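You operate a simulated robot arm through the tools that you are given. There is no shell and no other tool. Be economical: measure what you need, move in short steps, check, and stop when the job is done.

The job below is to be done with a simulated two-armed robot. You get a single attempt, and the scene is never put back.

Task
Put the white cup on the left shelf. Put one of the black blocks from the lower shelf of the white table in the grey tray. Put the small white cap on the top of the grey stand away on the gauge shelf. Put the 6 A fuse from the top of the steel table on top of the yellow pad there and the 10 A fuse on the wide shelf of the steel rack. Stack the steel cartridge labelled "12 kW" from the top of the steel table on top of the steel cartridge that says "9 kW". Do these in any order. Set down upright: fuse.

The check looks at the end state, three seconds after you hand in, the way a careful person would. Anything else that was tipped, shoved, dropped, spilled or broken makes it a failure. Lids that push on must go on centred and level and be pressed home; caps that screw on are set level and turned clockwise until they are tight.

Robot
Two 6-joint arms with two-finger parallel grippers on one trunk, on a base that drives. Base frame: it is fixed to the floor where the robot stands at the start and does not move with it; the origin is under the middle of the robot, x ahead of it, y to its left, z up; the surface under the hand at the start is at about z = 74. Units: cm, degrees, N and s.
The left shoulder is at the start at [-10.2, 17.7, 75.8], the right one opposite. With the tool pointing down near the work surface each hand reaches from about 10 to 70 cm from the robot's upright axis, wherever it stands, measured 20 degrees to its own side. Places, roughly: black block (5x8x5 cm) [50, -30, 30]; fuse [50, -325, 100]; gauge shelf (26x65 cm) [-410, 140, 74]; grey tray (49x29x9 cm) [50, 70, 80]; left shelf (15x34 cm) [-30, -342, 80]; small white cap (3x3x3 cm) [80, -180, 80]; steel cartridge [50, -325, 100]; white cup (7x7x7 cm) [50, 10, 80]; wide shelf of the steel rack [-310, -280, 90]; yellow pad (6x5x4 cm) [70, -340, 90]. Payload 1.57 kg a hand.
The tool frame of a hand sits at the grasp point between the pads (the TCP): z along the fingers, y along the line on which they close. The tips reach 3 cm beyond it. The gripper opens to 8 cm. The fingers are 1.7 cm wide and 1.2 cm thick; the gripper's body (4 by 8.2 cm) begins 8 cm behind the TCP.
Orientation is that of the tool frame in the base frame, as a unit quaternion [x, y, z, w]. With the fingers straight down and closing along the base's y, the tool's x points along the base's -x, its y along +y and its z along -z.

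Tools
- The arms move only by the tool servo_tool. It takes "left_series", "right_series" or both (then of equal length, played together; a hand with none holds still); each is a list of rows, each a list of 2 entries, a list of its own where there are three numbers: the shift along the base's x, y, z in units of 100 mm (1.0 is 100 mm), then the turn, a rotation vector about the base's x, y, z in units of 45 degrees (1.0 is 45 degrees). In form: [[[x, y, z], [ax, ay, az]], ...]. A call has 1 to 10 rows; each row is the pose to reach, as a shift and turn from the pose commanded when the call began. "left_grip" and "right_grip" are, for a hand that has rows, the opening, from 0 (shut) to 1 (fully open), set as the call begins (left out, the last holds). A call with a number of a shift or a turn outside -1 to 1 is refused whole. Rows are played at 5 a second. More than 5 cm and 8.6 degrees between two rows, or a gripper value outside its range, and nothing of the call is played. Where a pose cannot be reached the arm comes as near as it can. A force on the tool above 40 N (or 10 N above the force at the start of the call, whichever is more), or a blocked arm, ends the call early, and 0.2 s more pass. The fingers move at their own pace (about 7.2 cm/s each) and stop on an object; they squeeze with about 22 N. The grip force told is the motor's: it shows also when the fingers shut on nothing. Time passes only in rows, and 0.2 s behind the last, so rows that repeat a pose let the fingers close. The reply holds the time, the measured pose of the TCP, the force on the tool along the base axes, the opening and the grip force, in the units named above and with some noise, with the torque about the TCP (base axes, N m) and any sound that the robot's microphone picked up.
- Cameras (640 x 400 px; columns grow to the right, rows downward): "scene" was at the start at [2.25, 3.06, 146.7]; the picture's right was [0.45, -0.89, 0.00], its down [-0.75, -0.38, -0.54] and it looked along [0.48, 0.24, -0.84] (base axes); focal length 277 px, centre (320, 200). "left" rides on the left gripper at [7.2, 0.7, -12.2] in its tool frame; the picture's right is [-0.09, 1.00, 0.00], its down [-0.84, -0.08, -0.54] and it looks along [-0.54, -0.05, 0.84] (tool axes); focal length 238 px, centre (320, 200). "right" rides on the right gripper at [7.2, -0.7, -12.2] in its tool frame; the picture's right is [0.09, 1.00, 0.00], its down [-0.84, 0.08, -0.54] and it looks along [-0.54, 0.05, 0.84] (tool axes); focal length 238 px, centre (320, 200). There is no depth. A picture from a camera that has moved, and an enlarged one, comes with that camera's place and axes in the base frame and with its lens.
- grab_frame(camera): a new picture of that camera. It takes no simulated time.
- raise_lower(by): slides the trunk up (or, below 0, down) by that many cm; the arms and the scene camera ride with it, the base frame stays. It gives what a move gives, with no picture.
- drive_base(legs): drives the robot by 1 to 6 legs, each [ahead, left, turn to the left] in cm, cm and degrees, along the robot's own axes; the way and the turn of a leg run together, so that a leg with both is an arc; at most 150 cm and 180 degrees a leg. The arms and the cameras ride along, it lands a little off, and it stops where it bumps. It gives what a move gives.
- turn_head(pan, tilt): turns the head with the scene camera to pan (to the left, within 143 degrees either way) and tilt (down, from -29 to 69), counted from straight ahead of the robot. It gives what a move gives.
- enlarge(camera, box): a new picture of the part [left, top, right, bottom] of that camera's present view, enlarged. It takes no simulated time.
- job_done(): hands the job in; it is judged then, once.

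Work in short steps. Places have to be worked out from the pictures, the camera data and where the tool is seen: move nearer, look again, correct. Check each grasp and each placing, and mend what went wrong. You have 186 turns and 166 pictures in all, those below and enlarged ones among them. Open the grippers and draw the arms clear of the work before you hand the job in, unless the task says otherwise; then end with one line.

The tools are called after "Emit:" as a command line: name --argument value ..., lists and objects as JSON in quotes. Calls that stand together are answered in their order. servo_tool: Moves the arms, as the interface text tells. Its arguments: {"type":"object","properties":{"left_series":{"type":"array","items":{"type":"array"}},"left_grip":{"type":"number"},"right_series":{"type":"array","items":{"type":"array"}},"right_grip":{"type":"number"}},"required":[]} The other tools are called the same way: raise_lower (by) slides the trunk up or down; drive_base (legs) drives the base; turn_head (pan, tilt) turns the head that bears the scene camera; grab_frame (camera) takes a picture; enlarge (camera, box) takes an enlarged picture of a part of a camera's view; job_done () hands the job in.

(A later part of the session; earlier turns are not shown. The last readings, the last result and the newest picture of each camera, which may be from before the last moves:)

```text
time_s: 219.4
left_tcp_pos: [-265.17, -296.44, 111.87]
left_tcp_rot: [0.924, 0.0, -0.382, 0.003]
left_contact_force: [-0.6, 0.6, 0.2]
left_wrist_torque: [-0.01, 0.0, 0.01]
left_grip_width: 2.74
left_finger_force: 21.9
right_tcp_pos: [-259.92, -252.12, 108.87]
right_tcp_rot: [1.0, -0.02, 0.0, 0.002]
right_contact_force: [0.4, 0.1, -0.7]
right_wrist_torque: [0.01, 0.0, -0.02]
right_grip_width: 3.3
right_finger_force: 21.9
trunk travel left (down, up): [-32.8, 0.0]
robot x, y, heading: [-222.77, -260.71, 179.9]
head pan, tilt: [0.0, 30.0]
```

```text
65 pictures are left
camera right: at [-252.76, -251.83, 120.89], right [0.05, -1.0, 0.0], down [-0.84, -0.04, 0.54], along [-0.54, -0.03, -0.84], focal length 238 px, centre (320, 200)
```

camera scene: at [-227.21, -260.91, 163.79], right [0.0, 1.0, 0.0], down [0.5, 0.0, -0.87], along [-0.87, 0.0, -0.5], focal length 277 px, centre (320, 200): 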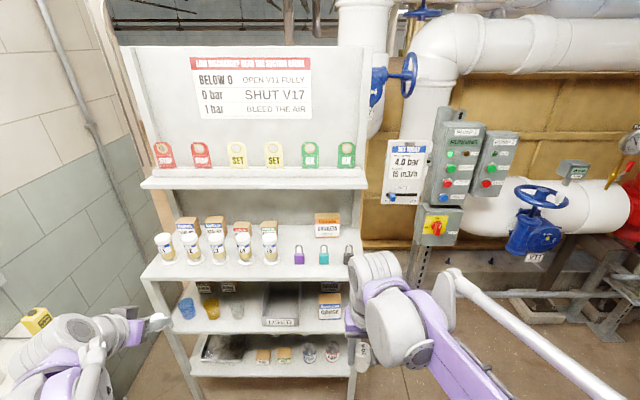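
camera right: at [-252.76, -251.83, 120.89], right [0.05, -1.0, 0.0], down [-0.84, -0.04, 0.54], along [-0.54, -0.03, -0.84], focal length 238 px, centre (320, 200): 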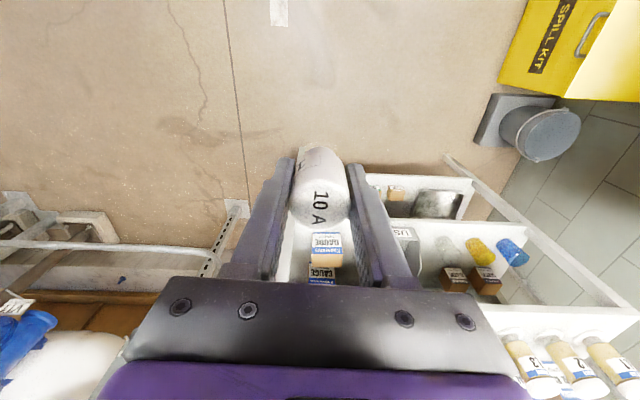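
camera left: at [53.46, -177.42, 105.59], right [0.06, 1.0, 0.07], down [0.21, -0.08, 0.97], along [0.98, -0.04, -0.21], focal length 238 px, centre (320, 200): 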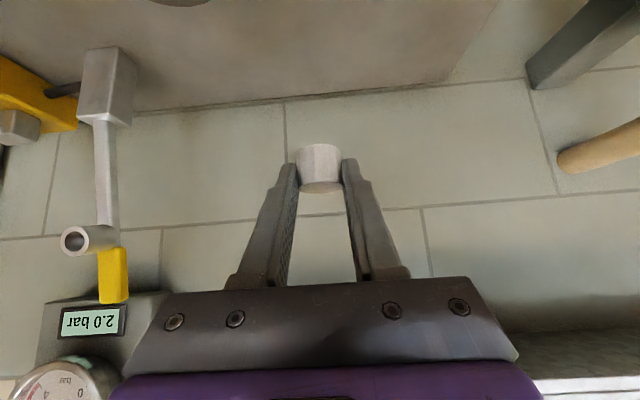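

Emit:
drive_base --legs '[[25, 1, 0]]'

Emit:
grab_frame --camera "right"

Emit:
grab_frame --camera "left"

```text
time_s: 221.3
left_tcp_pos: [-290.04, -297.15, 111.85]
left_tcp_rot: [0.924, -0.001, -0.383, 0.003]
left_contact_force: [0.3, -0.6, 0.0]
left_wrist_torque: [-0.01, 0.01, 0.02]
left_grip_width: 2.74
left_finger_force: 21.6
right_tcp_pos: [-284.56, -253.18, 108.91]
right_tcp_rot: [1.0, -0.022, 0.0, 0.003]
right_contact_force: [0.0, -0.8, -0.7]
right_wrist_torque: [-0.05, 0.01, 0.01]
right_grip_width: 3.28
right_finger_force: 21.6
trunk travel left (down, up): [-32.8, 0.0]
robot x, y, heading: [-247.17, -261.66, 179.7]
head pan, tilt: [0.0, 30.0]
```

```text
64 pictures are left
camera right: at [-277.5, -252.7, 120.88], right [0.05, -1.0, 0.0], down [-0.84, -0.04, 0.54], along [-0.54, -0.03, -0.84], focal length 238 px, centre (320, 200)
```

right: 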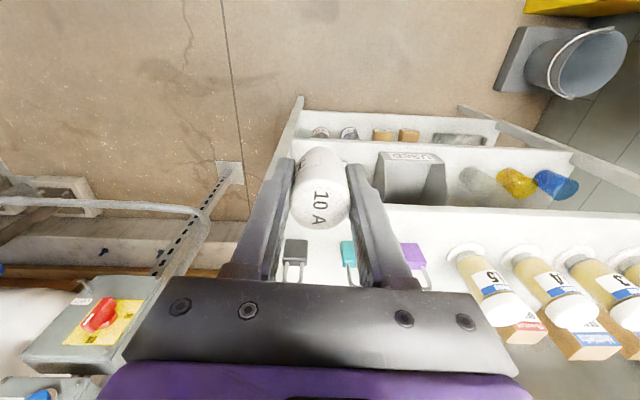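

```text
63 pictures are left
camera left: at [-276.31, -297.9, 115.43], right [-0.07, -1.0, 0.07], down [-0.21, 0.08, 0.97], along [-0.98, 0.05, -0.21], focal length 238 px, centre (320, 200)
```

left: 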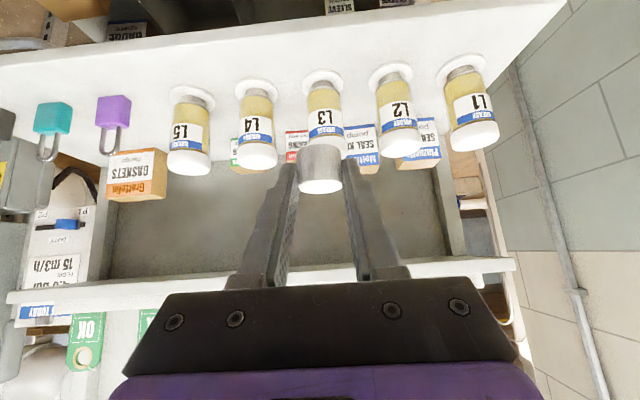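

Shelf front at x≈−299, z≈88.5; padlocks at x≈−307, y −250/−259/−271. Extend the right hand to (−313,−255).

Emit:
servo_tool --right_series '[[[-0.4, 0, 0], [0, 0, 0]], [[-0.8, 0, 0], [0, 0, 0]], [[-1.0, -0.1, 0], [0, 0, 0]]]'

Emit:
servo_tool --right_series '[[[-0.4, 0, 0], [0, 0, 0]], [[-0.8, 0, 0], [0, 0, 0]], [[-0.9, -0.08, 0], [0, 0, 0]], [[-0.9, -0.08, 0], [0, 0, 0]]]'

Emit:
grab_frame --camera "right"

Emit:
grab_frame --camera "scene"

```text
time_s: 222.1
left_tcp_pos: [-290.18, -297.3, 111.92]
left_tcp_rot: [0.924, -0.001, -0.382, 0.002]
left_contact_force: [0.3, 0.5, 0.4]
left_wrist_torque: [-0.01, 0.02, -0.01]
left_grip_width: 2.74
left_finger_force: 22.6
right_tcp_pos: [-294.84, -254.08, 108.97]
right_tcp_rot: [1.0, -0.022, 0.0, 0.002]
right_contact_force: [-0.2, -0.1, -0.4]
right_wrist_torque: [0.02, 0.04, 0.04]
right_grip_width: 3.31
right_finger_force: 22.1
trunk travel left (down, up): [-32.8, 0.0]
robot x, y, heading: [-247.48, -261.79, 179.9]
head pan, tilt: [0.0, 30.0]
```

```text
time_s: 223.1
left_tcp_pos: [-290.15, -297.17, 111.78]
left_tcp_rot: [0.924, -0.001, -0.383, 0.002]
left_contact_force: [-0.4, 0.3, 0.1]
left_wrist_torque: [0.01, 0.01, 0.02]
left_grip_width: 2.73
left_finger_force: 22.0
right_tcp_pos: [-303.69, -254.92, 108.87]
right_tcp_rot: [1.0, -0.022, -0.001, 0.002]
right_contact_force: [0.9, -0.1, -1.6]
right_wrist_torque: [0.01, -0.02, 0.0]
right_grip_width: 3.29
right_finger_force: 22.1
trunk travel left (down, up): [-32.8, 0.0]
robot x, y, heading: [-247.51, -261.66, 180.1]
head pan, tilt: [0.0, 30.0]
```

```text
62 pictures are left
camera right: at [-296.51, -254.48, 120.85], right [0.05, -1.0, 0.0], down [-0.84, -0.04, 0.54], along [-0.54, -0.03, -0.84], focal length 238 px, centre (320, 200)
```

right: 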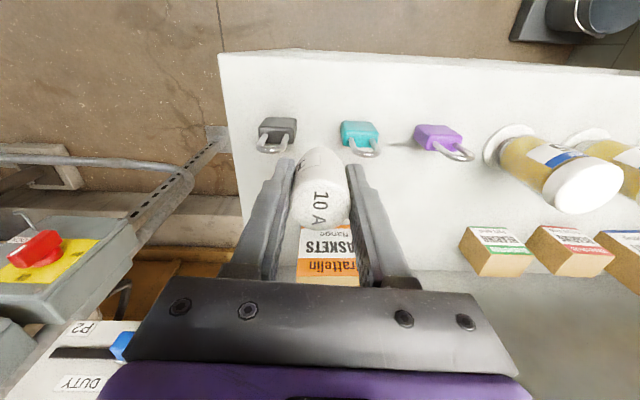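

```text
61 pictures are left
camera scene: at [-252.09, -261.85, 163.8], right [0.0, 1.0, 0.0], down [0.5, 0.0, -0.87], along [-0.87, 0.0, -0.5], focal length 277 px, centre (320, 200)
```

scene: 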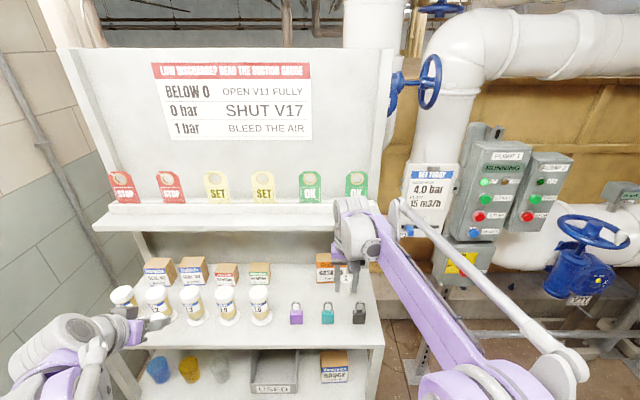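

Move to x≈−310.5 and descend near the shelf.

Emit:
servo_tool --right_series '[[[-0.35, 0, 0], [0, 0, 0]], [[-0.68, 0, 0], [0, 0, 0]], [[-0.68, 0, -0.4], [0, 0, 0]], [[-0.68, 0, -0.8], [0, 0, 0]], [[-0.68, 0, -1.0], [0, 0, 0]], [[-0.68, 0, -1.0], [0, 0, 0]]]'

Emit:
grab_frame --camera "right"

Emit:
enlarge --camera "scene" --box '[260, 180, 420, 340]'

```text
time_s: 223.7
left_tcp_pos: [-290.11, -297.3, 111.84]
left_tcp_rot: [0.924, -0.001, -0.383, 0.003]
left_contact_force: [-0.2, 0.3, -0.1]
left_wrist_torque: [0.0, 0.03, -0.02]
left_grip_width: 2.76
left_finger_force: 22.0
right_tcp_pos: [-309.67, -254.82, 108.82]
right_tcp_rot: [1.0, -0.02, 0.006, 0.002]
right_contact_force: [-1.2, 0.3, -0.9]
right_wrist_torque: [-0.01, 0.0, -0.01]
right_grip_width: 3.3
right_finger_force: 22.1
trunk travel left (down, up): [-32.8, 0.0]
robot x, y, heading: [-247.48, -262.03, 179.5]
head pan, tilt: [0.0, 30.0]
stopped in row 3 (right hand): the force on the tool passed its limit at 77 N (the readings are from after the stop); the commanded pose is now the measured one
```

```text
60 pictures are left
camera right: at [-302.71, -254.43, 120.88], right [0.05, -1.0, 0.0], down [-0.85, -0.04, 0.53], along [-0.53, -0.03, -0.85], focal length 238 px, centre (320, 200)
```

right: 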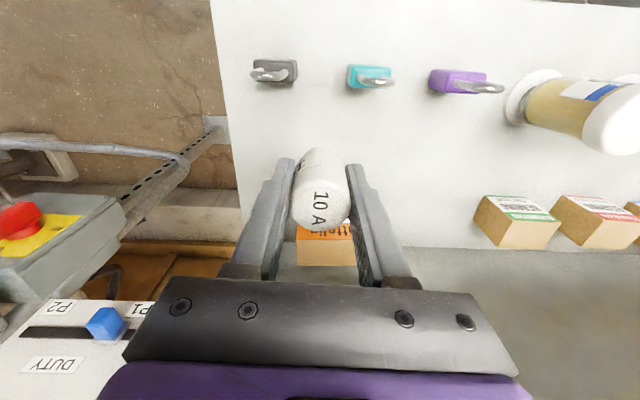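

```text
2.50 times, centred on (340, 260) of scene
camera zoom: at [-251.93, -261.85, 163.79], right [0.0, 1.0, 0.0], down [0.5, 0.0, -0.87], along [-0.87, 0.0, -0.5], focal length 693 px, centre (270, 50)
```

zoom: 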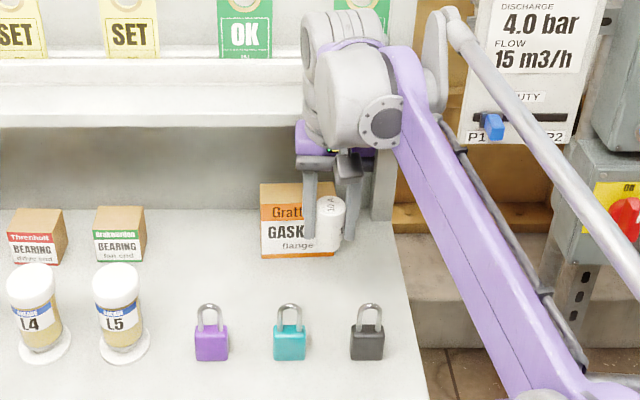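

The wrist touched the upper shelf's lip. Back off, and use the gap between the teal and purple padlocks at about (−307.3,−265.4) instead.

Emit:
servo_tool --right_series '[[[0.3, 0, 0], [0, 0, 0]], [[0.4, -0.3, 0], [0, 0, 0]], [[0.4, -0.6, 0], [0, 0, 0]], [[0.3, -1.0, 0], [0, 0, 0]], [[0.3, -1.0, 0], [0, 0, 0]]]'

Emit:
grab_frame --camera "right"

Emit:
grab_frame --camera "scene"

```text
time_s: 224.9
left_tcp_pos: [-290.11, -297.13, 111.86]
left_tcp_rot: [0.924, -0.002, -0.383, 0.002]
left_contact_force: [-0.5, -0.2, -0.2]
left_wrist_torque: [0.0, 0.03, 0.0]
left_grip_width: 2.74
left_finger_force: 22.1
right_tcp_pos: [-306.79, -264.78, 108.82]
right_tcp_rot: [1.0, -0.019, 0.006, 0.002]
right_contact_force: [0.5, -0.1, -0.7]
right_wrist_torque: [-0.01, 0.01, 0.01]
right_grip_width: 3.28
right_finger_force: 21.9
trunk travel left (down, up): [-32.8, 0.0]
robot x, y, heading: [-247.38, -261.69, 179.7]
head pan, tilt: [0.0, 30.0]
```

```text
58 pictures are left
camera right: at [-299.81, -264.33, 120.85], right [0.05, -1.0, 0.01], down [-0.85, -0.04, 0.53], along [-0.53, -0.03, -0.85], focal length 238 px, centre (320, 200)
```

right: 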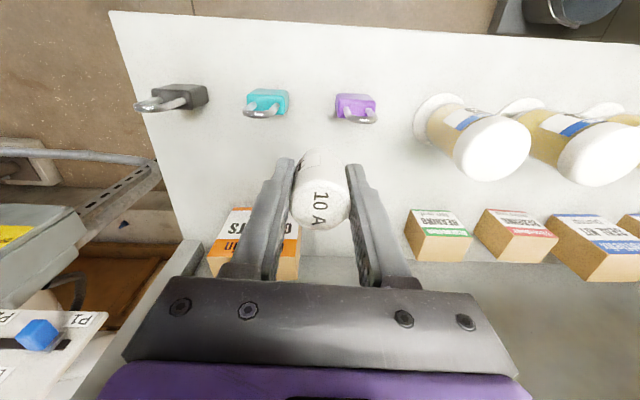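

```text
57 pictures are left
camera scene: at [-252.07, -261.77, 163.8], right [0.0, 1.0, 0.0], down [0.5, 0.0, -0.87], along [-0.87, 0.0, -0.5], focal length 277 px, centre (320, 200)
```

scene: 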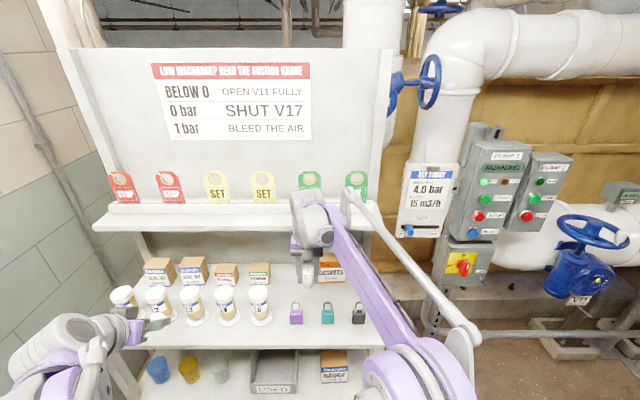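

Emit:
servo_tool --right_series '[[[-0.04, 0.04, 0], [0, 0.0155, 0]], [[-0.04, 0.04, -0.3], [0, 0.0155, 0]], [[-0.04, 0.04, -0.6], [0, 0.0155, 0]], [[-0.04, 0.04, -0.9], [0, 0.0155, 0]], [[-0.04, 0.04, -1.0], [0, 0.0155, 0]], [[-0.04, 0.04, -1.0], [0, 0.0155, 0]]]'

Emit:
grab_frame --camera "right"

Emit:
enlarge --camera "scene" --box '[240, 180, 400, 340]'

```text
time_s: 226.3
left_tcp_pos: [-290.12, -297.21, 111.95]
left_tcp_rot: [0.924, -0.002, -0.382, 0.002]
left_contact_force: [-0.4, -0.2, -0.3]
left_wrist_torque: [0.02, -0.01, 0.03]
left_grip_width: 2.75
left_finger_force: 21.9
right_tcp_pos: [-307.15, -264.54, 98.71]
right_tcp_rot: [1.0, -0.02, 0.001, 0.003]
right_contact_force: [0.6, 0.0, -0.9]
right_wrist_torque: [-0.02, 0.01, 0.0]
right_grip_width: 3.32
right_finger_force: 22.3
trunk travel left (down, up): [-32.8, 0.0]
robot x, y, heading: [-247.17, -262.08, 179.9]
head pan, tilt: [0.0, 30.0]
```

```text
56 pictures are left
camera right: at [-300.08, -264.04, 110.68], right [0.05, -1.0, 0.0], down [-0.84, -0.04, 0.54], along [-0.54, -0.03, -0.84], focal length 238 px, centre (320, 200)
```

right: 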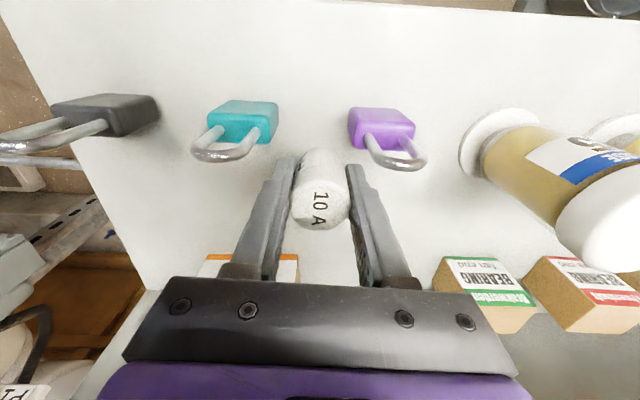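

```text
2.50 times, centred on (320, 260) of scene
camera zoom: at [-252.09, -261.86, 163.8], right [0.0, 1.0, 0.0], down [0.5, 0.0, -0.87], along [-0.87, 0.0, -0.5], focal length 693 px, centre (320, 50)
```

zoom: 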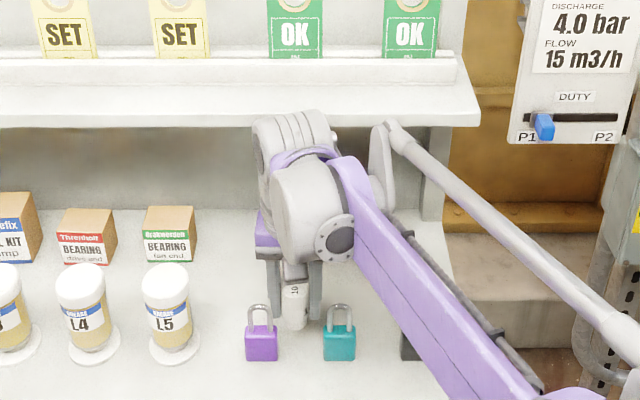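

Emit:
servo_tool --right_series '[[[0, 0, -0.2], [0, 0, 0]], [[0, 0, -0.4], [0, 0, 0]], [[0, 0, -0.48], [0, 0, 0]], [[0, 0, -0.5], [0, 0, 0]]]'

Emit:
grab_frame --camera "right"

```text
time_s: 227.0
left_tcp_pos: [-290.01, -297.28, 112.01]
left_tcp_rot: [0.924, -0.001, -0.383, 0.003]
left_contact_force: [-1.1, 0.3, 0.1]
left_wrist_torque: [0.0, 0.0, 0.0]
left_grip_width: 2.73
left_finger_force: 22.4
right_tcp_pos: [-307.15, -264.51, 95.01]
right_tcp_rot: [1.0, -0.02, -0.002, 0.002]
right_contact_force: [-0.2, 1.1, 27.6]
right_wrist_torque: [0.43, -0.2, 0.02]
right_grip_width: 3.34
right_finger_force: 21.3
trunk travel left (down, up): [-32.8, 0.0]
robot x, y, heading: [-247.16, -262.01, 179.6]
head pan, tilt: [0.0, 30.0]
stopped in row 3 (right hand): the force on the tool passed its limit at 51 N (the readings are from after the stop); the commanded pose is now the measured one
```

```text
54 pictures are left
camera right: at [-299.98, -264.03, 106.96], right [0.05, -1.0, 0.0], down [-0.84, -0.04, 0.55], along [-0.55, -0.03, -0.84], focal length 238 px, centre (320, 200)
```

right: 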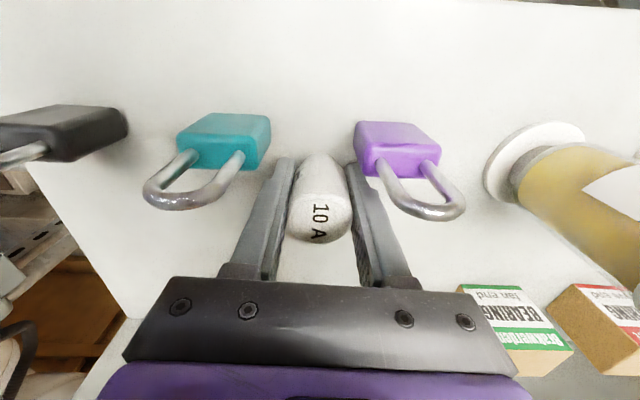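

Shelf contact at TCP z≈95 (shelf ≈90.4). Ease up slightly and check the fuse's attitude.

Emit:
servo_tool --right_series '[[[0, 0, 0.02], [0, 0, 0]], [[0, 0, 0.03], [0, 0, 0]], [[0, 0, 0.03], [0, 0, 0]]]'

Emit:
enlarge --camera "scene" --box '[280, 230, 360, 330]'

Emit:
enlarge --camera "right" --box '[260, 130, 380, 260]'

```text
time_s: 227.8
left_tcp_pos: [-290.01, -297.23, 111.86]
left_tcp_rot: [0.924, -0.002, -0.383, 0.002]
left_contact_force: [0.5, -0.6, 0.7]
left_wrist_torque: [0.01, -0.02, 0.01]
left_grip_width: 2.75
left_finger_force: 22.3
right_tcp_pos: [-307.14, -264.41, 95.1]
right_tcp_rot: [1.0, -0.02, -0.001, 0.002]
right_contact_force: [-0.5, 1.4, 14.0]
right_wrist_torque: [0.28, -0.07, 0.06]
right_grip_width: 3.31
right_finger_force: 22.0
trunk travel left (down, up): [-32.8, 0.0]
robot x, y, heading: [-247.68, -261.88, 179.7]
head pan, tilt: [0.0, 30.0]
```

```text
4.00 times, centred on (320, 280) of scene
camera zoom: at [-251.95, -261.85, 163.8], right [0.0, 1.0, 0.0], down [0.5, 0.0, -0.87], along [-0.87, 0.0, -0.5], focal length 1109 px, centre (320, -120)
```

zoom: 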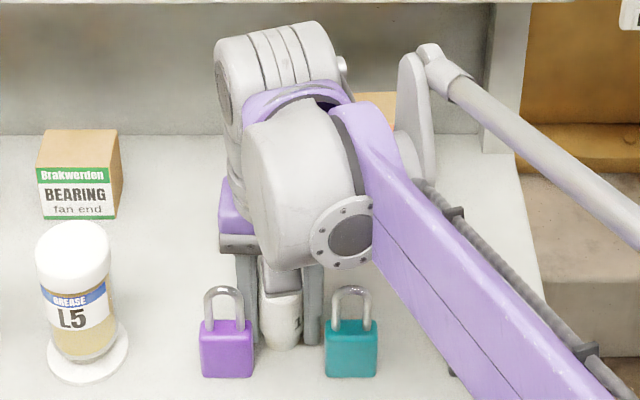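

```text
3.08 times, centred on (320, 195) of right
camera zoom: at [-300.0, -264.03, 106.97], right [0.05, -1.0, 0.0], down [-0.84, -0.04, 0.54], along [-0.54, -0.03, -0.84], focal length 733 px, centre (320, 215)
```

zoom: 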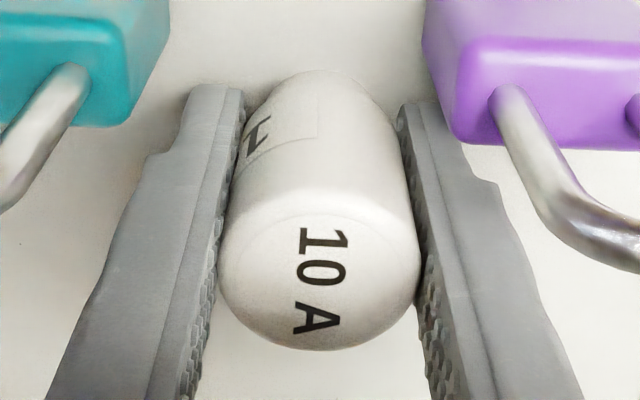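

Emit:
servo_tool --right_series '[[[0, 0, 0.03], [0, 0, 0]], [[0, 0, 0.03], [0, 0, 0]]]'

Emit:
servo_tool --right_series '[[[0, 0, 0], [0, 0, 0]], [[0, 0, 0], [0, 0, 0]]]' --right_grip 0.52

Emit:
enlarge --camera "right" --box '[220, 100, 420, 260]'

```text
time_s: 228.4
left_tcp_pos: [-290.09, -297.28, 111.89]
left_tcp_rot: [0.924, -0.001, -0.383, 0.003]
left_contact_force: [-0.3, 0.2, 0.2]
left_wrist_torque: [-0.02, 0.03, 0.0]
left_grip_width: 2.76
left_finger_force: 22.5
right_tcp_pos: [-307.11, -264.57, 95.28]
right_tcp_rot: [1.0, -0.02, -0.001, 0.002]
right_contact_force: [0.1, 0.2, -0.5]
right_wrist_torque: [0.03, -0.02, 0.0]
right_grip_width: 3.28
right_finger_force: 22.1
trunk travel left (down, up): [-32.8, 0.0]
robot x, y, heading: [-247.24, -261.94, 179.9]
head pan, tilt: [0.0, 30.0]
```

```text
time_s: 229.0
left_tcp_pos: [-290.23, -297.16, 111.91]
left_tcp_rot: [0.924, -0.001, -0.383, 0.003]
left_contact_force: [0.0, -0.7, 0.3]
left_wrist_torque: [-0.01, -0.01, 0.01]
left_grip_width: 2.72
left_finger_force: 21.7
right_tcp_pos: [-307.22, -264.48, 95.3]
right_tcp_rot: [1.0, -0.021, -0.002, 0.001]
right_contact_force: [0.1, -0.6, 0.8]
right_wrist_torque: [-0.03, -0.02, -0.01]
right_grip_width: 4.14
right_finger_force: 0.1
trunk travel left (down, up): [-32.8, 0.0]
robot x, y, heading: [-247.33, -261.87, 179.9]
head pan, tilt: [0.0, 30.0]
```

```text
2.50 times, centred on (320, 180) of right
camera zoom: at [-300.12, -264.06, 107.24], right [0.05, -1.0, 0.0], down [-0.84, -0.04, 0.54], along [-0.54, -0.03, -0.84], focal length 596 px, centre (320, 250)
```

zoom: 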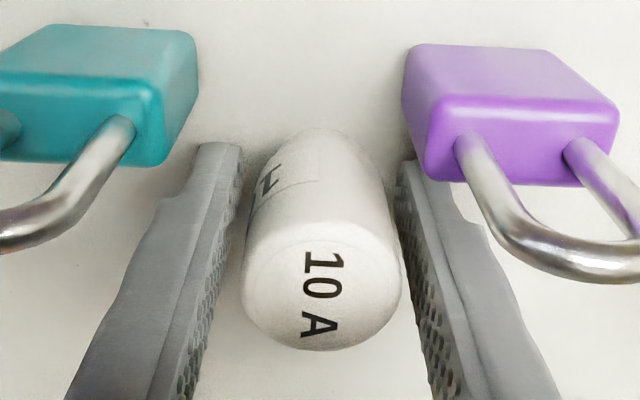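

The fuse stands free. Lift straight up and check.

Emit:
servo_tool --right_series '[[[0, 0, 0.15], [0, 0, 0]], [[0, 0, 0.3], [0, 0, 0]], [[0, 0, 0.5], [0, 0, 0]], [[0, 0, 0.75], [0, 0, 0]], [[0, 0, 1.0], [0, 0, 0]]]'

Emit:
grab_frame --camera "right"

Emit:
enlarge --camera "scene" --box '[240, 180, 400, 340]'

```text
time_s: 230.2
left_tcp_pos: [-290.22, -297.17, 111.93]
left_tcp_rot: [0.924, -0.001, -0.383, 0.003]
left_contact_force: [0.0, -0.2, -0.5]
left_wrist_torque: [-0.02, 0.0, 0.02]
left_grip_width: 2.75
left_finger_force: 21.7
right_tcp_pos: [-307.32, -264.48, 105.38]
right_tcp_rot: [1.0, -0.021, 0.0, 0.002]
right_contact_force: [0.5, -0.9, 0.2]
right_wrist_torque: [-0.05, 0.02, 0.03]
right_grip_width: 4.15
right_finger_force: 0.0
trunk travel left (down, up): [-32.8, 0.0]
robot x, y, heading: [-247.1, -261.97, 179.8]
head pan, tilt: [0.0, 30.0]
```

```text
50 pictures are left
camera right: at [-300.15, -263.96, 117.31], right [0.05, -1.0, 0.0], down [-0.84, -0.04, 0.54], along [-0.54, -0.03, -0.84], focal length 238 px, centre (320, 200)
```

right: 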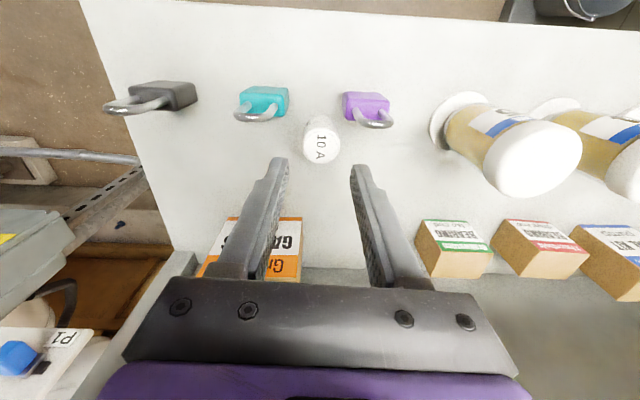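

```text
2.50 times, centred on (320, 260) of scene
camera zoom: at [-252.07, -261.86, 163.8], right [0.0, 1.0, 0.0], down [0.5, 0.0, -0.87], along [-0.87, 0.0, -0.5], focal length 693 px, centre (320, 50)
```

zoom: 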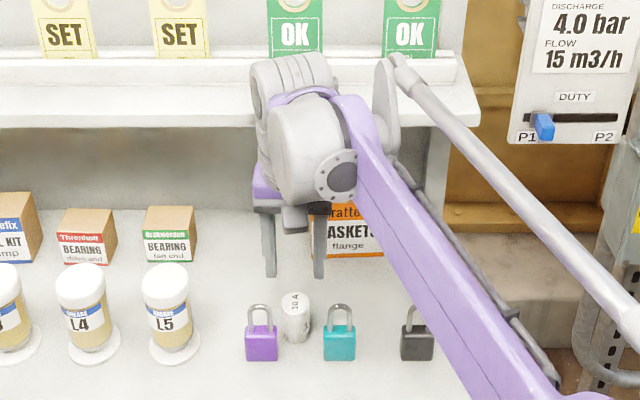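

10 A stands upright between the padlocks. Back off and drive along the open floor towards the gauge shelf.

Emit:
drive_base --legs '[[-60, 0, 0], [0, -150, 0], [0, -140, 0]]'

Emit:
turn_head --pan -20 --tilt 15

Emit:
grab_frame --camera "scene"

```text
time_s: 258.6
left_tcp_pos: [-226.3, -6.27, 111.78]
left_tcp_rot: [0.924, -0.009, -0.382, -0.001]
left_contact_force: [0.3, 0.5, -0.4]
left_wrist_torque: [0.01, -0.06, -0.04]
left_grip_width: 2.76
left_finger_force: 21.6
right_tcp_pos: [-243.03, 26.8, 105.34]
right_tcp_rot: [1.0, -0.028, -0.002, 0.002]
right_contact_force: [-0.5, -0.5, -0.1]
right_wrist_torque: [-0.03, -0.02, 0.02]
right_grip_width: 4.16
right_finger_force: 0.0
trunk travel left (down, up): [-32.8, 0.0]
robot x, y, heading: [-183.35, 28.56, 178.8]
head pan, tilt: [0.0, 30.0]
```

```text
time_s: 259.5
left_tcp_pos: [-226.25, -6.35, 111.84]
left_tcp_rot: [0.924, -0.008, -0.382, -0.001]
left_contact_force: [-0.6, 0.3, 0.1]
left_wrist_torque: [-0.01, 0.01, -0.02]
left_grip_width: 2.73
left_finger_force: 22.1
right_tcp_pos: [-242.98, 26.82, 105.3]
right_tcp_rot: [1.0, -0.027, -0.001, 0.002]
right_contact_force: [0.1, -0.5, 0.6]
right_wrist_torque: [-0.02, 0.02, 0.0]
right_grip_width: 4.17
right_finger_force: 0.0
trunk travel left (down, up): [-32.8, 0.0]
robot x, y, heading: [-182.96, 28.54, 178.9]
head pan, tilt: [-20.0, 15.0]
```

```text
48 pictures are left
camera scene: at [-187.42, 31.66, 166.22], right [0.36, 0.93, 0.0], down [0.24, -0.09, -0.97], along [-0.9, 0.35, -0.26], focal length 277 px, centre (320, 200)
```

scene: 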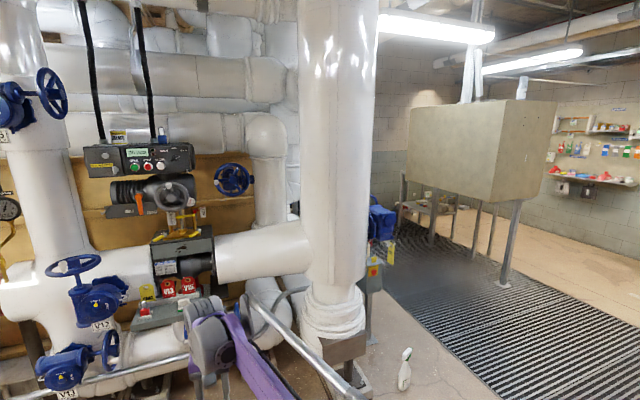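

Emit:
drive_base --legs '[[0, -120, 1]]'

Emit:
turn_head --pan 0 --tilt 15

Emit:
grab_frame --camera "scene"

```text
time_s: 270.2
left_tcp_pos: [-224.52, 112.38, 111.86]
left_tcp_rot: [0.924, 0.0, -0.383, 0.002]
left_contact_force: [-0.7, 0.2, -1.0]
left_wrist_torque: [-0.02, 0.01, 0.01]
left_grip_width: 2.74
left_finger_force: 21.9
right_tcp_pos: [-241.73, 145.28, 105.26]
right_tcp_rot: [1.0, -0.017, -0.001, 0.002]
right_contact_force: [-0.6, -0.6, 0.0]
right_wrist_torque: [0.02, -0.01, -0.01]
right_grip_width: 4.17
right_finger_force: 0.0
trunk travel left (down, up): [-32.8, 0.0]
robot x, y, heading: [-181.91, 148.29, -179.9]
head pan, tilt: [-20.0, 15.0]
```

```text
time_s: 271.1
left_tcp_pos: [-224.52, 112.42, 111.92]
left_tcp_rot: [0.924, 0.0, -0.382, 0.002]
left_contact_force: [0.9, 0.7, 0.9]
left_wrist_torque: [-0.01, -0.01, 0.01]
left_grip_width: 2.74
left_finger_force: 22.2
right_tcp_pos: [-241.84, 145.18, 105.42]
right_tcp_rot: [1.0, -0.018, 0.0, 0.002]
right_contact_force: [0.5, -0.2, -0.1]
right_wrist_torque: [-0.03, 0.03, -0.01]
right_grip_width: 4.18
right_finger_force: 0.1
trunk travel left (down, up): [-32.8, 0.0]
robot x, y, heading: [-181.76, 147.87, -180.0]
head pan, tilt: [0.0, 15.0]
```

```text
47 pictures are left
camera scene: at [-186.94, 148.01, 166.22], right [0.0, 1.0, 0.0], down [0.26, 0.0, -0.97], along [-0.97, 0.0, -0.26], focal length 277 px, centre (320, 200)
```

scene: 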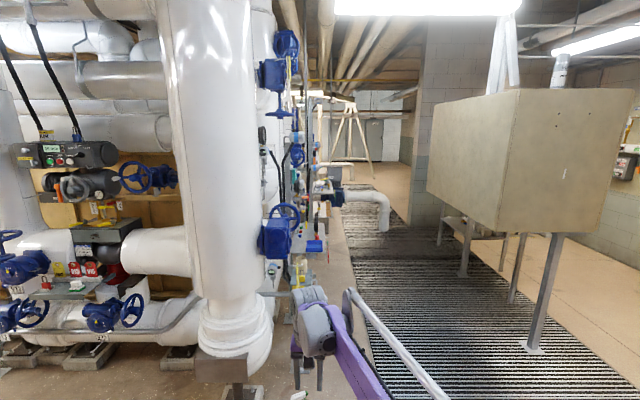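

Emit:
enlarge --camera "scene" --box '[250, 140, 390, 310]'

```text
2.35 times, centred on (320, 225) of scene
camera zoom: at [-186.94, 148.01, 166.22], right [0.0, 1.0, 0.0], down [0.26, 0.0, -0.97], along [-0.97, 0.0, -0.26], focal length 652 px, centre (320, 141)
```

zoom: 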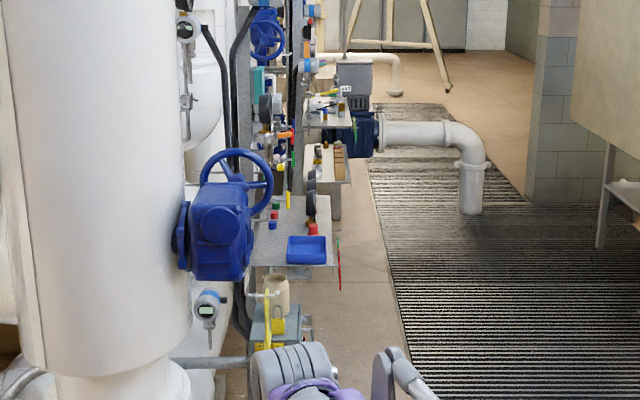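

The gauge shelf lies along the skid's side: x −441…−378, y 126…154, facing +y. I'll go into the aisle and face it.

Emit:
drive_base --legs '[[0, -80, 0], [120, 0, 0], [105, 0, 0], [0, 0, 90]]'

Emit:
turn_head --pan 0 --tilt 40

Emit:
grab_frame --camera "scene"

```text
time_s: 293.0
left_tcp_pos: [-371.01, 185.41, 111.92]
left_tcp_rot: [0.655, 0.652, -0.269, 0.271]
left_contact_force: [0.6, -0.6, -0.4]
left_wrist_torque: [-0.03, 0.0, 0.01]
left_grip_width: 2.75
left_finger_force: 22.2
right_tcp_pos: [-403.93, 168.37, 105.32]
right_tcp_rot: [0.723, 0.69, 0.0, 0.001]
right_contact_force: [-0.5, -0.3, 0.3]
right_wrist_torque: [0.02, 0.02, 0.0]
right_grip_width: 4.17
right_finger_force: 0.0
trunk travel left (down, up): [-32.8, 0.0]
robot x, y, heading: [-406.3, 228.23, -90.5]
head pan, tilt: [0.0, 15.0]
```

```text
time_s: 293.9
left_tcp_pos: [-371.1, 185.48, 111.86]
left_tcp_rot: [0.656, 0.651, -0.27, 0.271]
left_contact_force: [-0.4, -0.3, 0.6]
left_wrist_torque: [-0.02, -0.01, -0.01]
left_grip_width: 2.74
left_finger_force: 21.8
right_tcp_pos: [-403.88, 168.35, 105.31]
right_tcp_rot: [0.723, 0.691, 0.0, 0.002]
right_contact_force: [-0.3, -0.2, 0.2]
right_wrist_torque: [-0.01, -0.02, 0.03]
right_grip_width: 4.17
right_finger_force: 0.1
trunk travel left (down, up): [-32.8, 0.0]
robot x, y, heading: [-406.34, 228.39, -90.5]
head pan, tilt: [0.0, 40.0]
```

```text
45 pictures are left
camera scene: at [-406.35, 224.13, 162.27], right [-1.0, 0.01, 0.0], down [0.01, 0.64, -0.77], along [-0.01, -0.77, -0.64], focal length 277 px, centre (320, 200)
```

scene: 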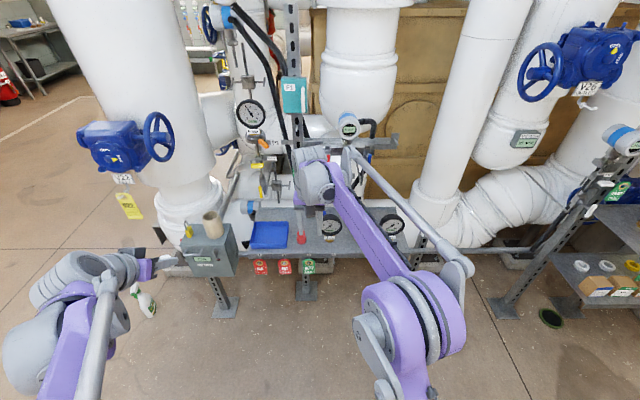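

Emit:
enlarge --camera "scene" --box '[230, 180, 450, 290]'

Emit:
grab_frame --camera "right"

```text
2.91 times, centred on (340, 235) of scene
camera zoom: at [-406.35, 224.13, 162.27], right [-1.0, 0.01, 0.0], down [0.01, 0.64, -0.77], along [-0.01, -0.77, -0.64], focal length 807 px, centre (262, 98)
```

zoom: 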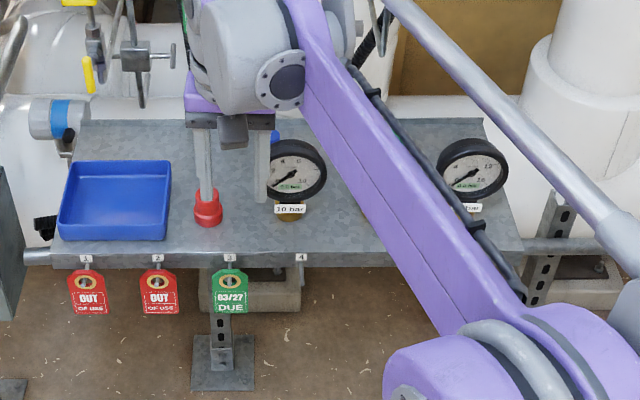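

```text
43 pictures are left
camera right: at [-404.42, 175.58, 117.27], right [1.0, 0.05, 0.0], down [0.04, -0.84, 0.54], along [0.03, -0.54, -0.84], focal length 238 px, centre (320, 200)
```

right: 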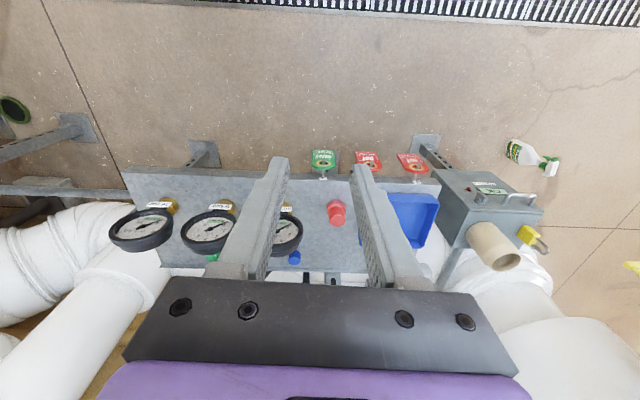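

Free spot on the gauge shelf: about (−405,150.5), between the third gauge and the red bottle, near the front. Slide the robot so the left hand lines up, retracting the right hand.

Emit:
servo_tool --right_series '[[[0, 0.4, 0.1], [0, 0, 0]], [[0, 0.8, 0.2], [0, 0, 0]], [[0, 1.0, 0.3], [0, 0, 0]]]'

Emit:
drive_base --legs '[[0, -34, 0.5]]'

Emit:
servo_tool --left_series '[[[0, 0, -0.4], [0, 0, 0]], [[0, 0, -0.8], [0, 0, 0]], [[0, 0, -1.0], [0, 0, 0]]]'

Emit:
grab_frame --camera "left"

Emit:
grab_frame --camera "scene"

```text
time_s: 294.7
left_tcp_pos: [-371.05, 185.35, 112.0]
left_tcp_rot: [0.656, 0.651, -0.27, 0.272]
left_contact_force: [-0.8, 0.0, 0.1]
left_wrist_torque: [0.02, 0.0, 0.0]
left_grip_width: 2.73
left_finger_force: 22.1
right_tcp_pos: [-404.03, 178.32, 108.37]
right_tcp_rot: [0.723, 0.691, 0.001, 0.002]
right_contact_force: [-0.7, 0.8, -0.3]
right_wrist_torque: [-0.02, 0.0, 0.0]
right_grip_width: 4.15
right_finger_force: 0.0
trunk travel left (down, up): [-32.8, 0.0]
robot x, y, heading: [-405.93, 228.24, -90.4]
head pan, tilt: [0.0, 40.0]
```

```text
time_s: 298.2
left_tcp_pos: [-404.33, 185.84, 111.9]
left_tcp_rot: [0.653, 0.653, -0.269, 0.273]
left_contact_force: [-0.2, -0.3, 0.4]
left_wrist_torque: [-0.02, -0.01, 0.02]
left_grip_width: 2.74
left_finger_force: 22.5
right_tcp_pos: [-437.29, 178.51, 108.29]
right_tcp_rot: [0.721, 0.693, 0.0, 0.002]
right_contact_force: [0.5, -0.4, 0.5]
right_wrist_torque: [0.04, 0.0, 0.03]
right_grip_width: 4.18
right_finger_force: 0.1
trunk travel left (down, up): [-32.8, 0.0]
robot x, y, heading: [-439.51, 228.46, -90.1]
head pan, tilt: [0.0, 40.0]
```

```text
time_s: 299.0
left_tcp_pos: [-404.56, 185.85, 101.79]
left_tcp_rot: [0.655, 0.652, -0.269, 0.272]
left_contact_force: [1.0, 0.7, 0.1]
left_wrist_torque: [0.0, -0.01, -0.04]
left_grip_width: 2.73
left_finger_force: 22.3
right_tcp_pos: [-437.2, 178.43, 108.25]
right_tcp_rot: [0.72, 0.694, 0.0, 0.001]
right_contact_force: [0.6, -0.6, -0.8]
right_wrist_torque: [0.02, 0.01, 0.0]
right_grip_width: 4.17
right_finger_force: 0.1
trunk travel left (down, up): [-32.8, 0.0]
robot x, y, heading: [-440.27, 228.32, -90.2]
head pan, tilt: [0.0, 40.0]
```

```text
42 pictures are left
camera left: at [-403.88, 199.49, 105.45], right [1.0, -0.06, 0.07], down [-0.08, -0.21, 0.97], along [-0.05, -0.98, -0.21], focal length 238 px, centre (320, 200)
```

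left: 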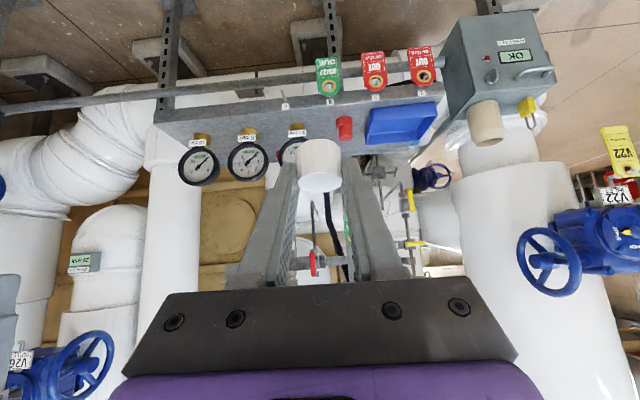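

```text
41 pictures are left
camera scene: at [-439.95, 224.28, 162.27], right [-1.0, 0.0, 0.0], down [0.0, 0.64, -0.77], along [0.0, -0.77, -0.64], focal length 277 px, centre (320, 200)
```

scene: 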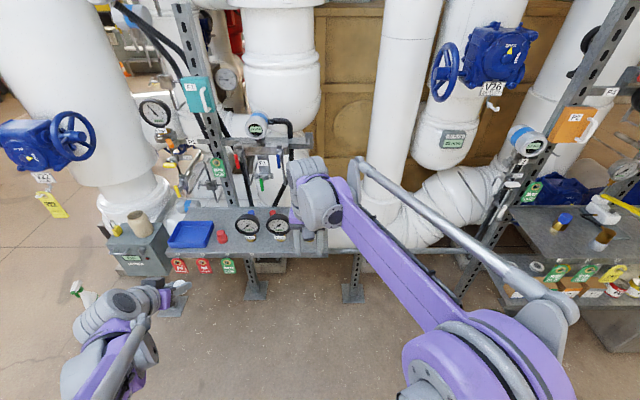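

Emit:
servo_tool --right_series '[[[0, 0.4, 0], [0, 0, 0]], [[0, 0.8, 0], [0, 0, 0]], [[0, 1.0, 0], [0, 0, 0]]]' --left_series '[[[-0.02, 0, -0.4], [0, 0, 0]], [[-0.04, 0, -0.8], [0, 0, 0]], [[-0.04, 0, -1.0], [0, 0, 0]]]'

Emit:
servo_tool --right_series '[[[0, 0.4, 0], [0, 0, 0]], [[0, 0.8, 0], [0, 0, 0]], [[0, 1.0, 0], [0, 0, 0]]]'

Emit:
drive_base --legs '[[22, 0, 0]]'

Emit:
grab_frame --camera "left"

```text
time_s: 299.8
left_tcp_pos: [-404.92, 185.81, 91.87]
left_tcp_rot: [0.654, 0.653, -0.268, 0.272]
left_contact_force: [0.8, -0.3, -0.2]
left_wrist_torque: [0.0, 0.01, -0.02]
left_grip_width: 2.73
left_finger_force: 21.9
right_tcp_pos: [-437.13, 188.47, 108.18]
right_tcp_rot: [0.72, 0.694, 0.0, 0.002]
right_contact_force: [0.2, 0.2, -0.8]
right_wrist_torque: [0.0, 0.0, -0.01]
right_grip_width: 4.16
right_finger_force: 0.0
trunk travel left (down, up): [-32.8, 0.0]
robot x, y, heading: [-439.91, 228.34, -90.1]
head pan, tilt: [0.0, 40.0]
```

```text
time_s: 300.6
left_tcp_pos: [-404.89, 185.84, 91.92]
left_tcp_rot: [0.654, 0.653, -0.269, 0.272]
left_contact_force: [-0.5, 0.6, -0.5]
left_wrist_torque: [-0.01, -0.01, 0.02]
left_grip_width: 2.77
left_finger_force: 22.7
right_tcp_pos: [-437.08, 198.55, 108.17]
right_tcp_rot: [0.721, 0.693, 0.001, 0.002]
right_contact_force: [-0.4, 0.2, -0.1]
right_wrist_torque: [-0.01, -0.01, 0.02]
right_grip_width: 4.17
right_finger_force: 0.0
trunk travel left (down, up): [-32.8, 0.0]
robot x, y, heading: [-440.03, 228.52, -90.1]
head pan, tilt: [0.0, 40.0]
```

```text
time_s: 302.3
left_tcp_pos: [-404.86, 163.81, 91.87]
left_tcp_rot: [0.654, 0.652, -0.269, 0.273]
left_contact_force: [0.1, 0.6, 0.6]
left_wrist_torque: [-0.01, -0.05, 0.01]
left_grip_width: 2.74
left_finger_force: 22.0
right_tcp_pos: [-437.34, 176.46, 108.1]
right_tcp_rot: [0.72, 0.694, 0.001, 0.002]
right_contact_force: [0.4, -0.6, 0.8]
right_wrist_torque: [-0.03, 0.02, -0.01]
right_grip_width: 4.15
right_finger_force: 0.0
trunk travel left (down, up): [-32.8, 0.0]
robot x, y, heading: [-439.64, 206.17, -90.4]
head pan, tilt: [0.0, 40.0]
```

```text
40 pictures are left
camera left: at [-404.3, 177.45, 95.49], right [1.0, -0.06, 0.07], down [-0.08, -0.21, 0.97], along [-0.05, -0.98, -0.21], focal length 238 px, centre (320, 200)
```

left: 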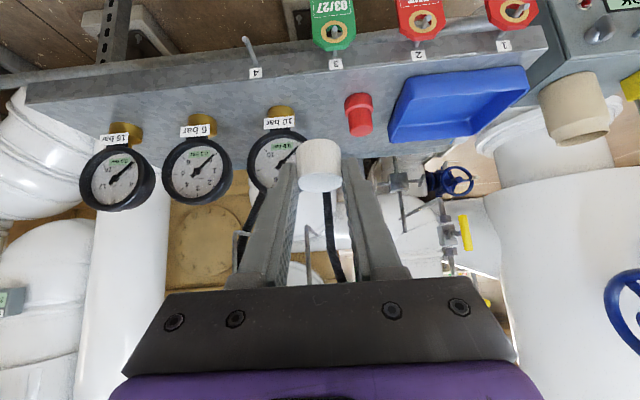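

Emit:
servo_tool --left_series '[[[-0.02, -0.2, -0.3], [0, 0, 0]], [[-0.03, -0.45, -0.6], [0, 0, 0]], [[-0.03, -0.7, -0.9], [0, 0, 0]], [[-0.03, -0.95, -1.0], [0, 0, 0]], [[-0.03, -0.95, -1.0], [0, 0, 0]]]'

Emit:
grab_frame --camera "left"

Emit:
enlarge --camera "scene" --box '[120, 180, 320, 320]'

```text
time_s: 303.5
left_tcp_pos: [-405.12, 154.28, 81.85]
left_tcp_rot: [0.654, 0.653, -0.269, 0.272]
left_contact_force: [-0.1, -0.6, -0.1]
left_wrist_torque: [0.04, 0.0, -0.02]
left_grip_width: 2.71
left_finger_force: 21.8
right_tcp_pos: [-437.27, 176.4, 108.26]
right_tcp_rot: [0.72, 0.694, 0.0, 0.002]
right_contact_force: [0.8, 0.8, 0.1]
right_wrist_torque: [0.0, 0.0, 0.0]
right_grip_width: 4.17
right_finger_force: 0.2
trunk travel left (down, up): [-32.8, 0.0]
robot x, y, heading: [-439.89, 206.67, -90.2]
head pan, tilt: [0.0, 40.0]
```

```text
39 pictures are left
camera left: at [-404.49, 167.93, 85.44], right [1.0, -0.06, 0.07], down [-0.08, -0.21, 0.97], along [-0.05, -0.98, -0.21], focal length 238 px, centre (320, 200)
```

left: 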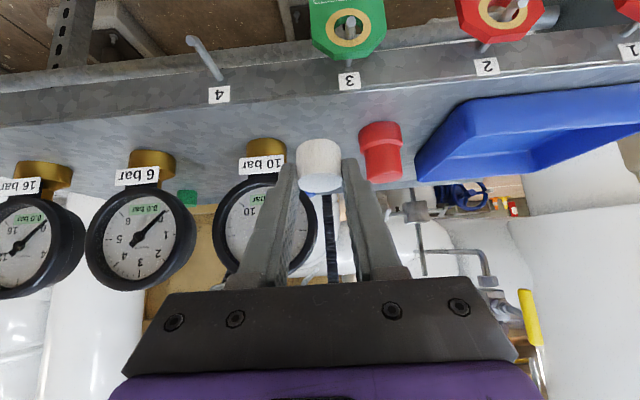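

```text
2.86 times, centred on (220, 250) of scene
camera zoom: at [-440.03, 202.2, 162.27], right [-1.0, 0.0, 0.0], down [0.0, 0.64, -0.77], along [0.0, -0.77, -0.64], focal length 792 px, centre (606, 57)
```

zoom: 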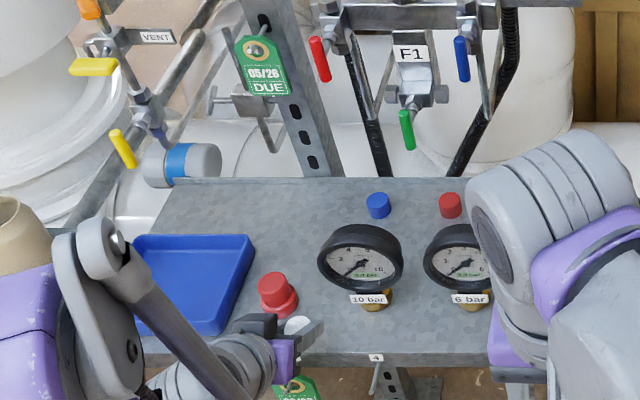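

Emit:
servo_tool --left_series '[[[0.02, -0.2, -0.2], [0, 0, 0]], [[0.02, -0.36, -0.36], [0, 0, 0]], [[0.02, -0.36, -0.42], [0, 0, 0]], [[0.02, -0.36, -0.45], [0, 0, 0]], [[0.02, -0.36, -0.48], [0, 0, 0]]]'

Emit:
grab_frame --camera "left"

```text
time_s: 304.7
left_tcp_pos: [-404.98, 150.55, 77.17]
left_tcp_rot: [0.654, 0.652, -0.27, 0.273]
left_contact_force: [0.9, -0.4, 8.4]
left_wrist_torque: [-0.06, 0.04, -0.06]
left_grip_width: 2.71
left_finger_force: 22.3
right_tcp_pos: [-437.2, 176.4, 108.26]
right_tcp_rot: [0.721, 0.693, 0.0, 0.001]
right_contact_force: [-0.5, 0.8, -0.6]
right_wrist_torque: [-0.01, -0.02, 0.03]
right_grip_width: 4.18
right_finger_force: 0.0
trunk travel left (down, up): [-32.8, 0.0]
robot x, y, heading: [-440.02, 206.48, -90.1]
head pan, tilt: [0.0, 40.0]
```

```text
37 pictures are left
camera left: at [-404.41, 164.25, 80.82], right [1.0, -0.06, 0.07], down [-0.08, -0.21, 0.97], along [-0.05, -0.98, -0.21], focal length 238 px, centre (320, 200)
```

left: 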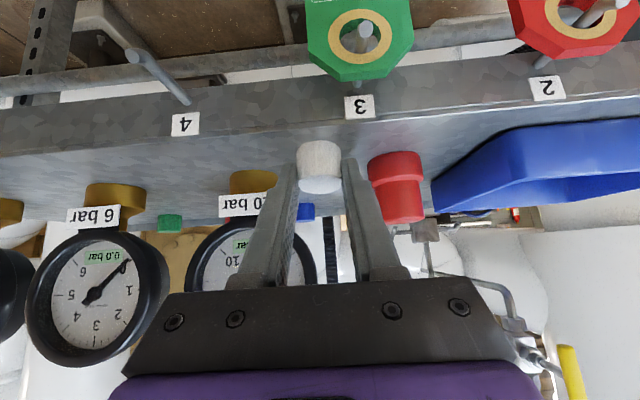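

Contact with the shelf. Release with a small opening and retreat up and back.

Emit:
servo_tool --left_series '[[[0, 0, 0], [0, 0, 0]], [[0, 0, 0], [0, 0, 0]], [[0, 0, 0], [0, 0, 0]]]' --left_grip 0.5

Emit:
servo_tool --left_series '[[[0, 0.15, 0.15], [0, 0, 0]], [[0, 0.35, 0.35], [0, 0, 0]], [[0, 0.6, 0.6], [0, 0, 0]], [[0, 0.9, 0.9], [0, 0, 0]]]'

Emit:
grab_frame --camera "left"

```text
time_s: 305.5
left_tcp_pos: [-404.98, 150.61, 77.16]
left_tcp_rot: [0.654, 0.653, -0.269, 0.272]
left_contact_force: [0.3, -0.5, -0.1]
left_wrist_torque: [0.03, 0.01, -0.03]
left_grip_width: 3.99
left_finger_force: 0.0
right_tcp_pos: [-437.12, 176.3, 108.33]
right_tcp_rot: [0.721, 0.693, 0.0, 0.001]
right_contact_force: [1.0, 0.2, -0.1]
right_wrist_torque: [0.02, 0.0, -0.04]
right_grip_width: 4.14
right_finger_force: 0.0
trunk travel left (down, up): [-32.8, 0.0]
robot x, y, heading: [-440.03, 206.11, -90.1]
head pan, tilt: [0.0, 40.0]
```

```text
time_s: 306.5
left_tcp_pos: [-405.18, 159.65, 86.11]
left_tcp_rot: [0.654, 0.652, -0.269, 0.272]
left_contact_force: [0.9, -0.3, 0.3]
left_wrist_torque: [-0.05, 0.02, 0.01]
left_grip_width: 4.03
left_finger_force: 0.1
right_tcp_pos: [-437.32, 176.48, 108.27]
right_tcp_rot: [0.72, 0.694, 0.0, 0.003]
right_contact_force: [-0.5, 0.4, -0.4]
right_wrist_torque: [-0.01, -0.01, -0.01]
right_grip_width: 4.15
right_finger_force: 0.0
trunk travel left (down, up): [-32.8, 0.0]
robot x, y, heading: [-440.0, 206.67, -90.2]
head pan, tilt: [0.0, 40.0]
```

```text
36 pictures are left
camera left: at [-404.5, 173.45, 89.81], right [1.0, -0.07, 0.07], down [-0.08, -0.21, 0.97], along [-0.05, -0.98, -0.21], focal length 238 px, centre (320, 200)
```

left: 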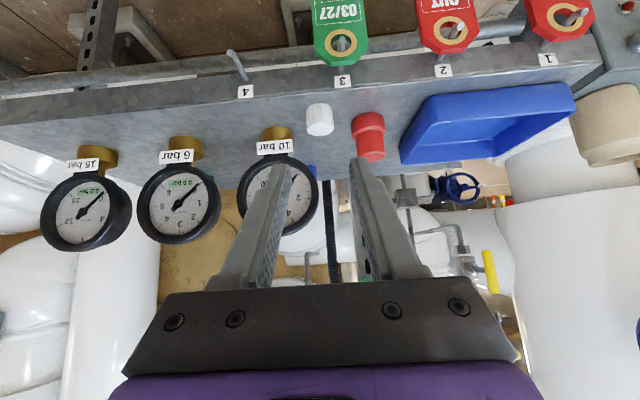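

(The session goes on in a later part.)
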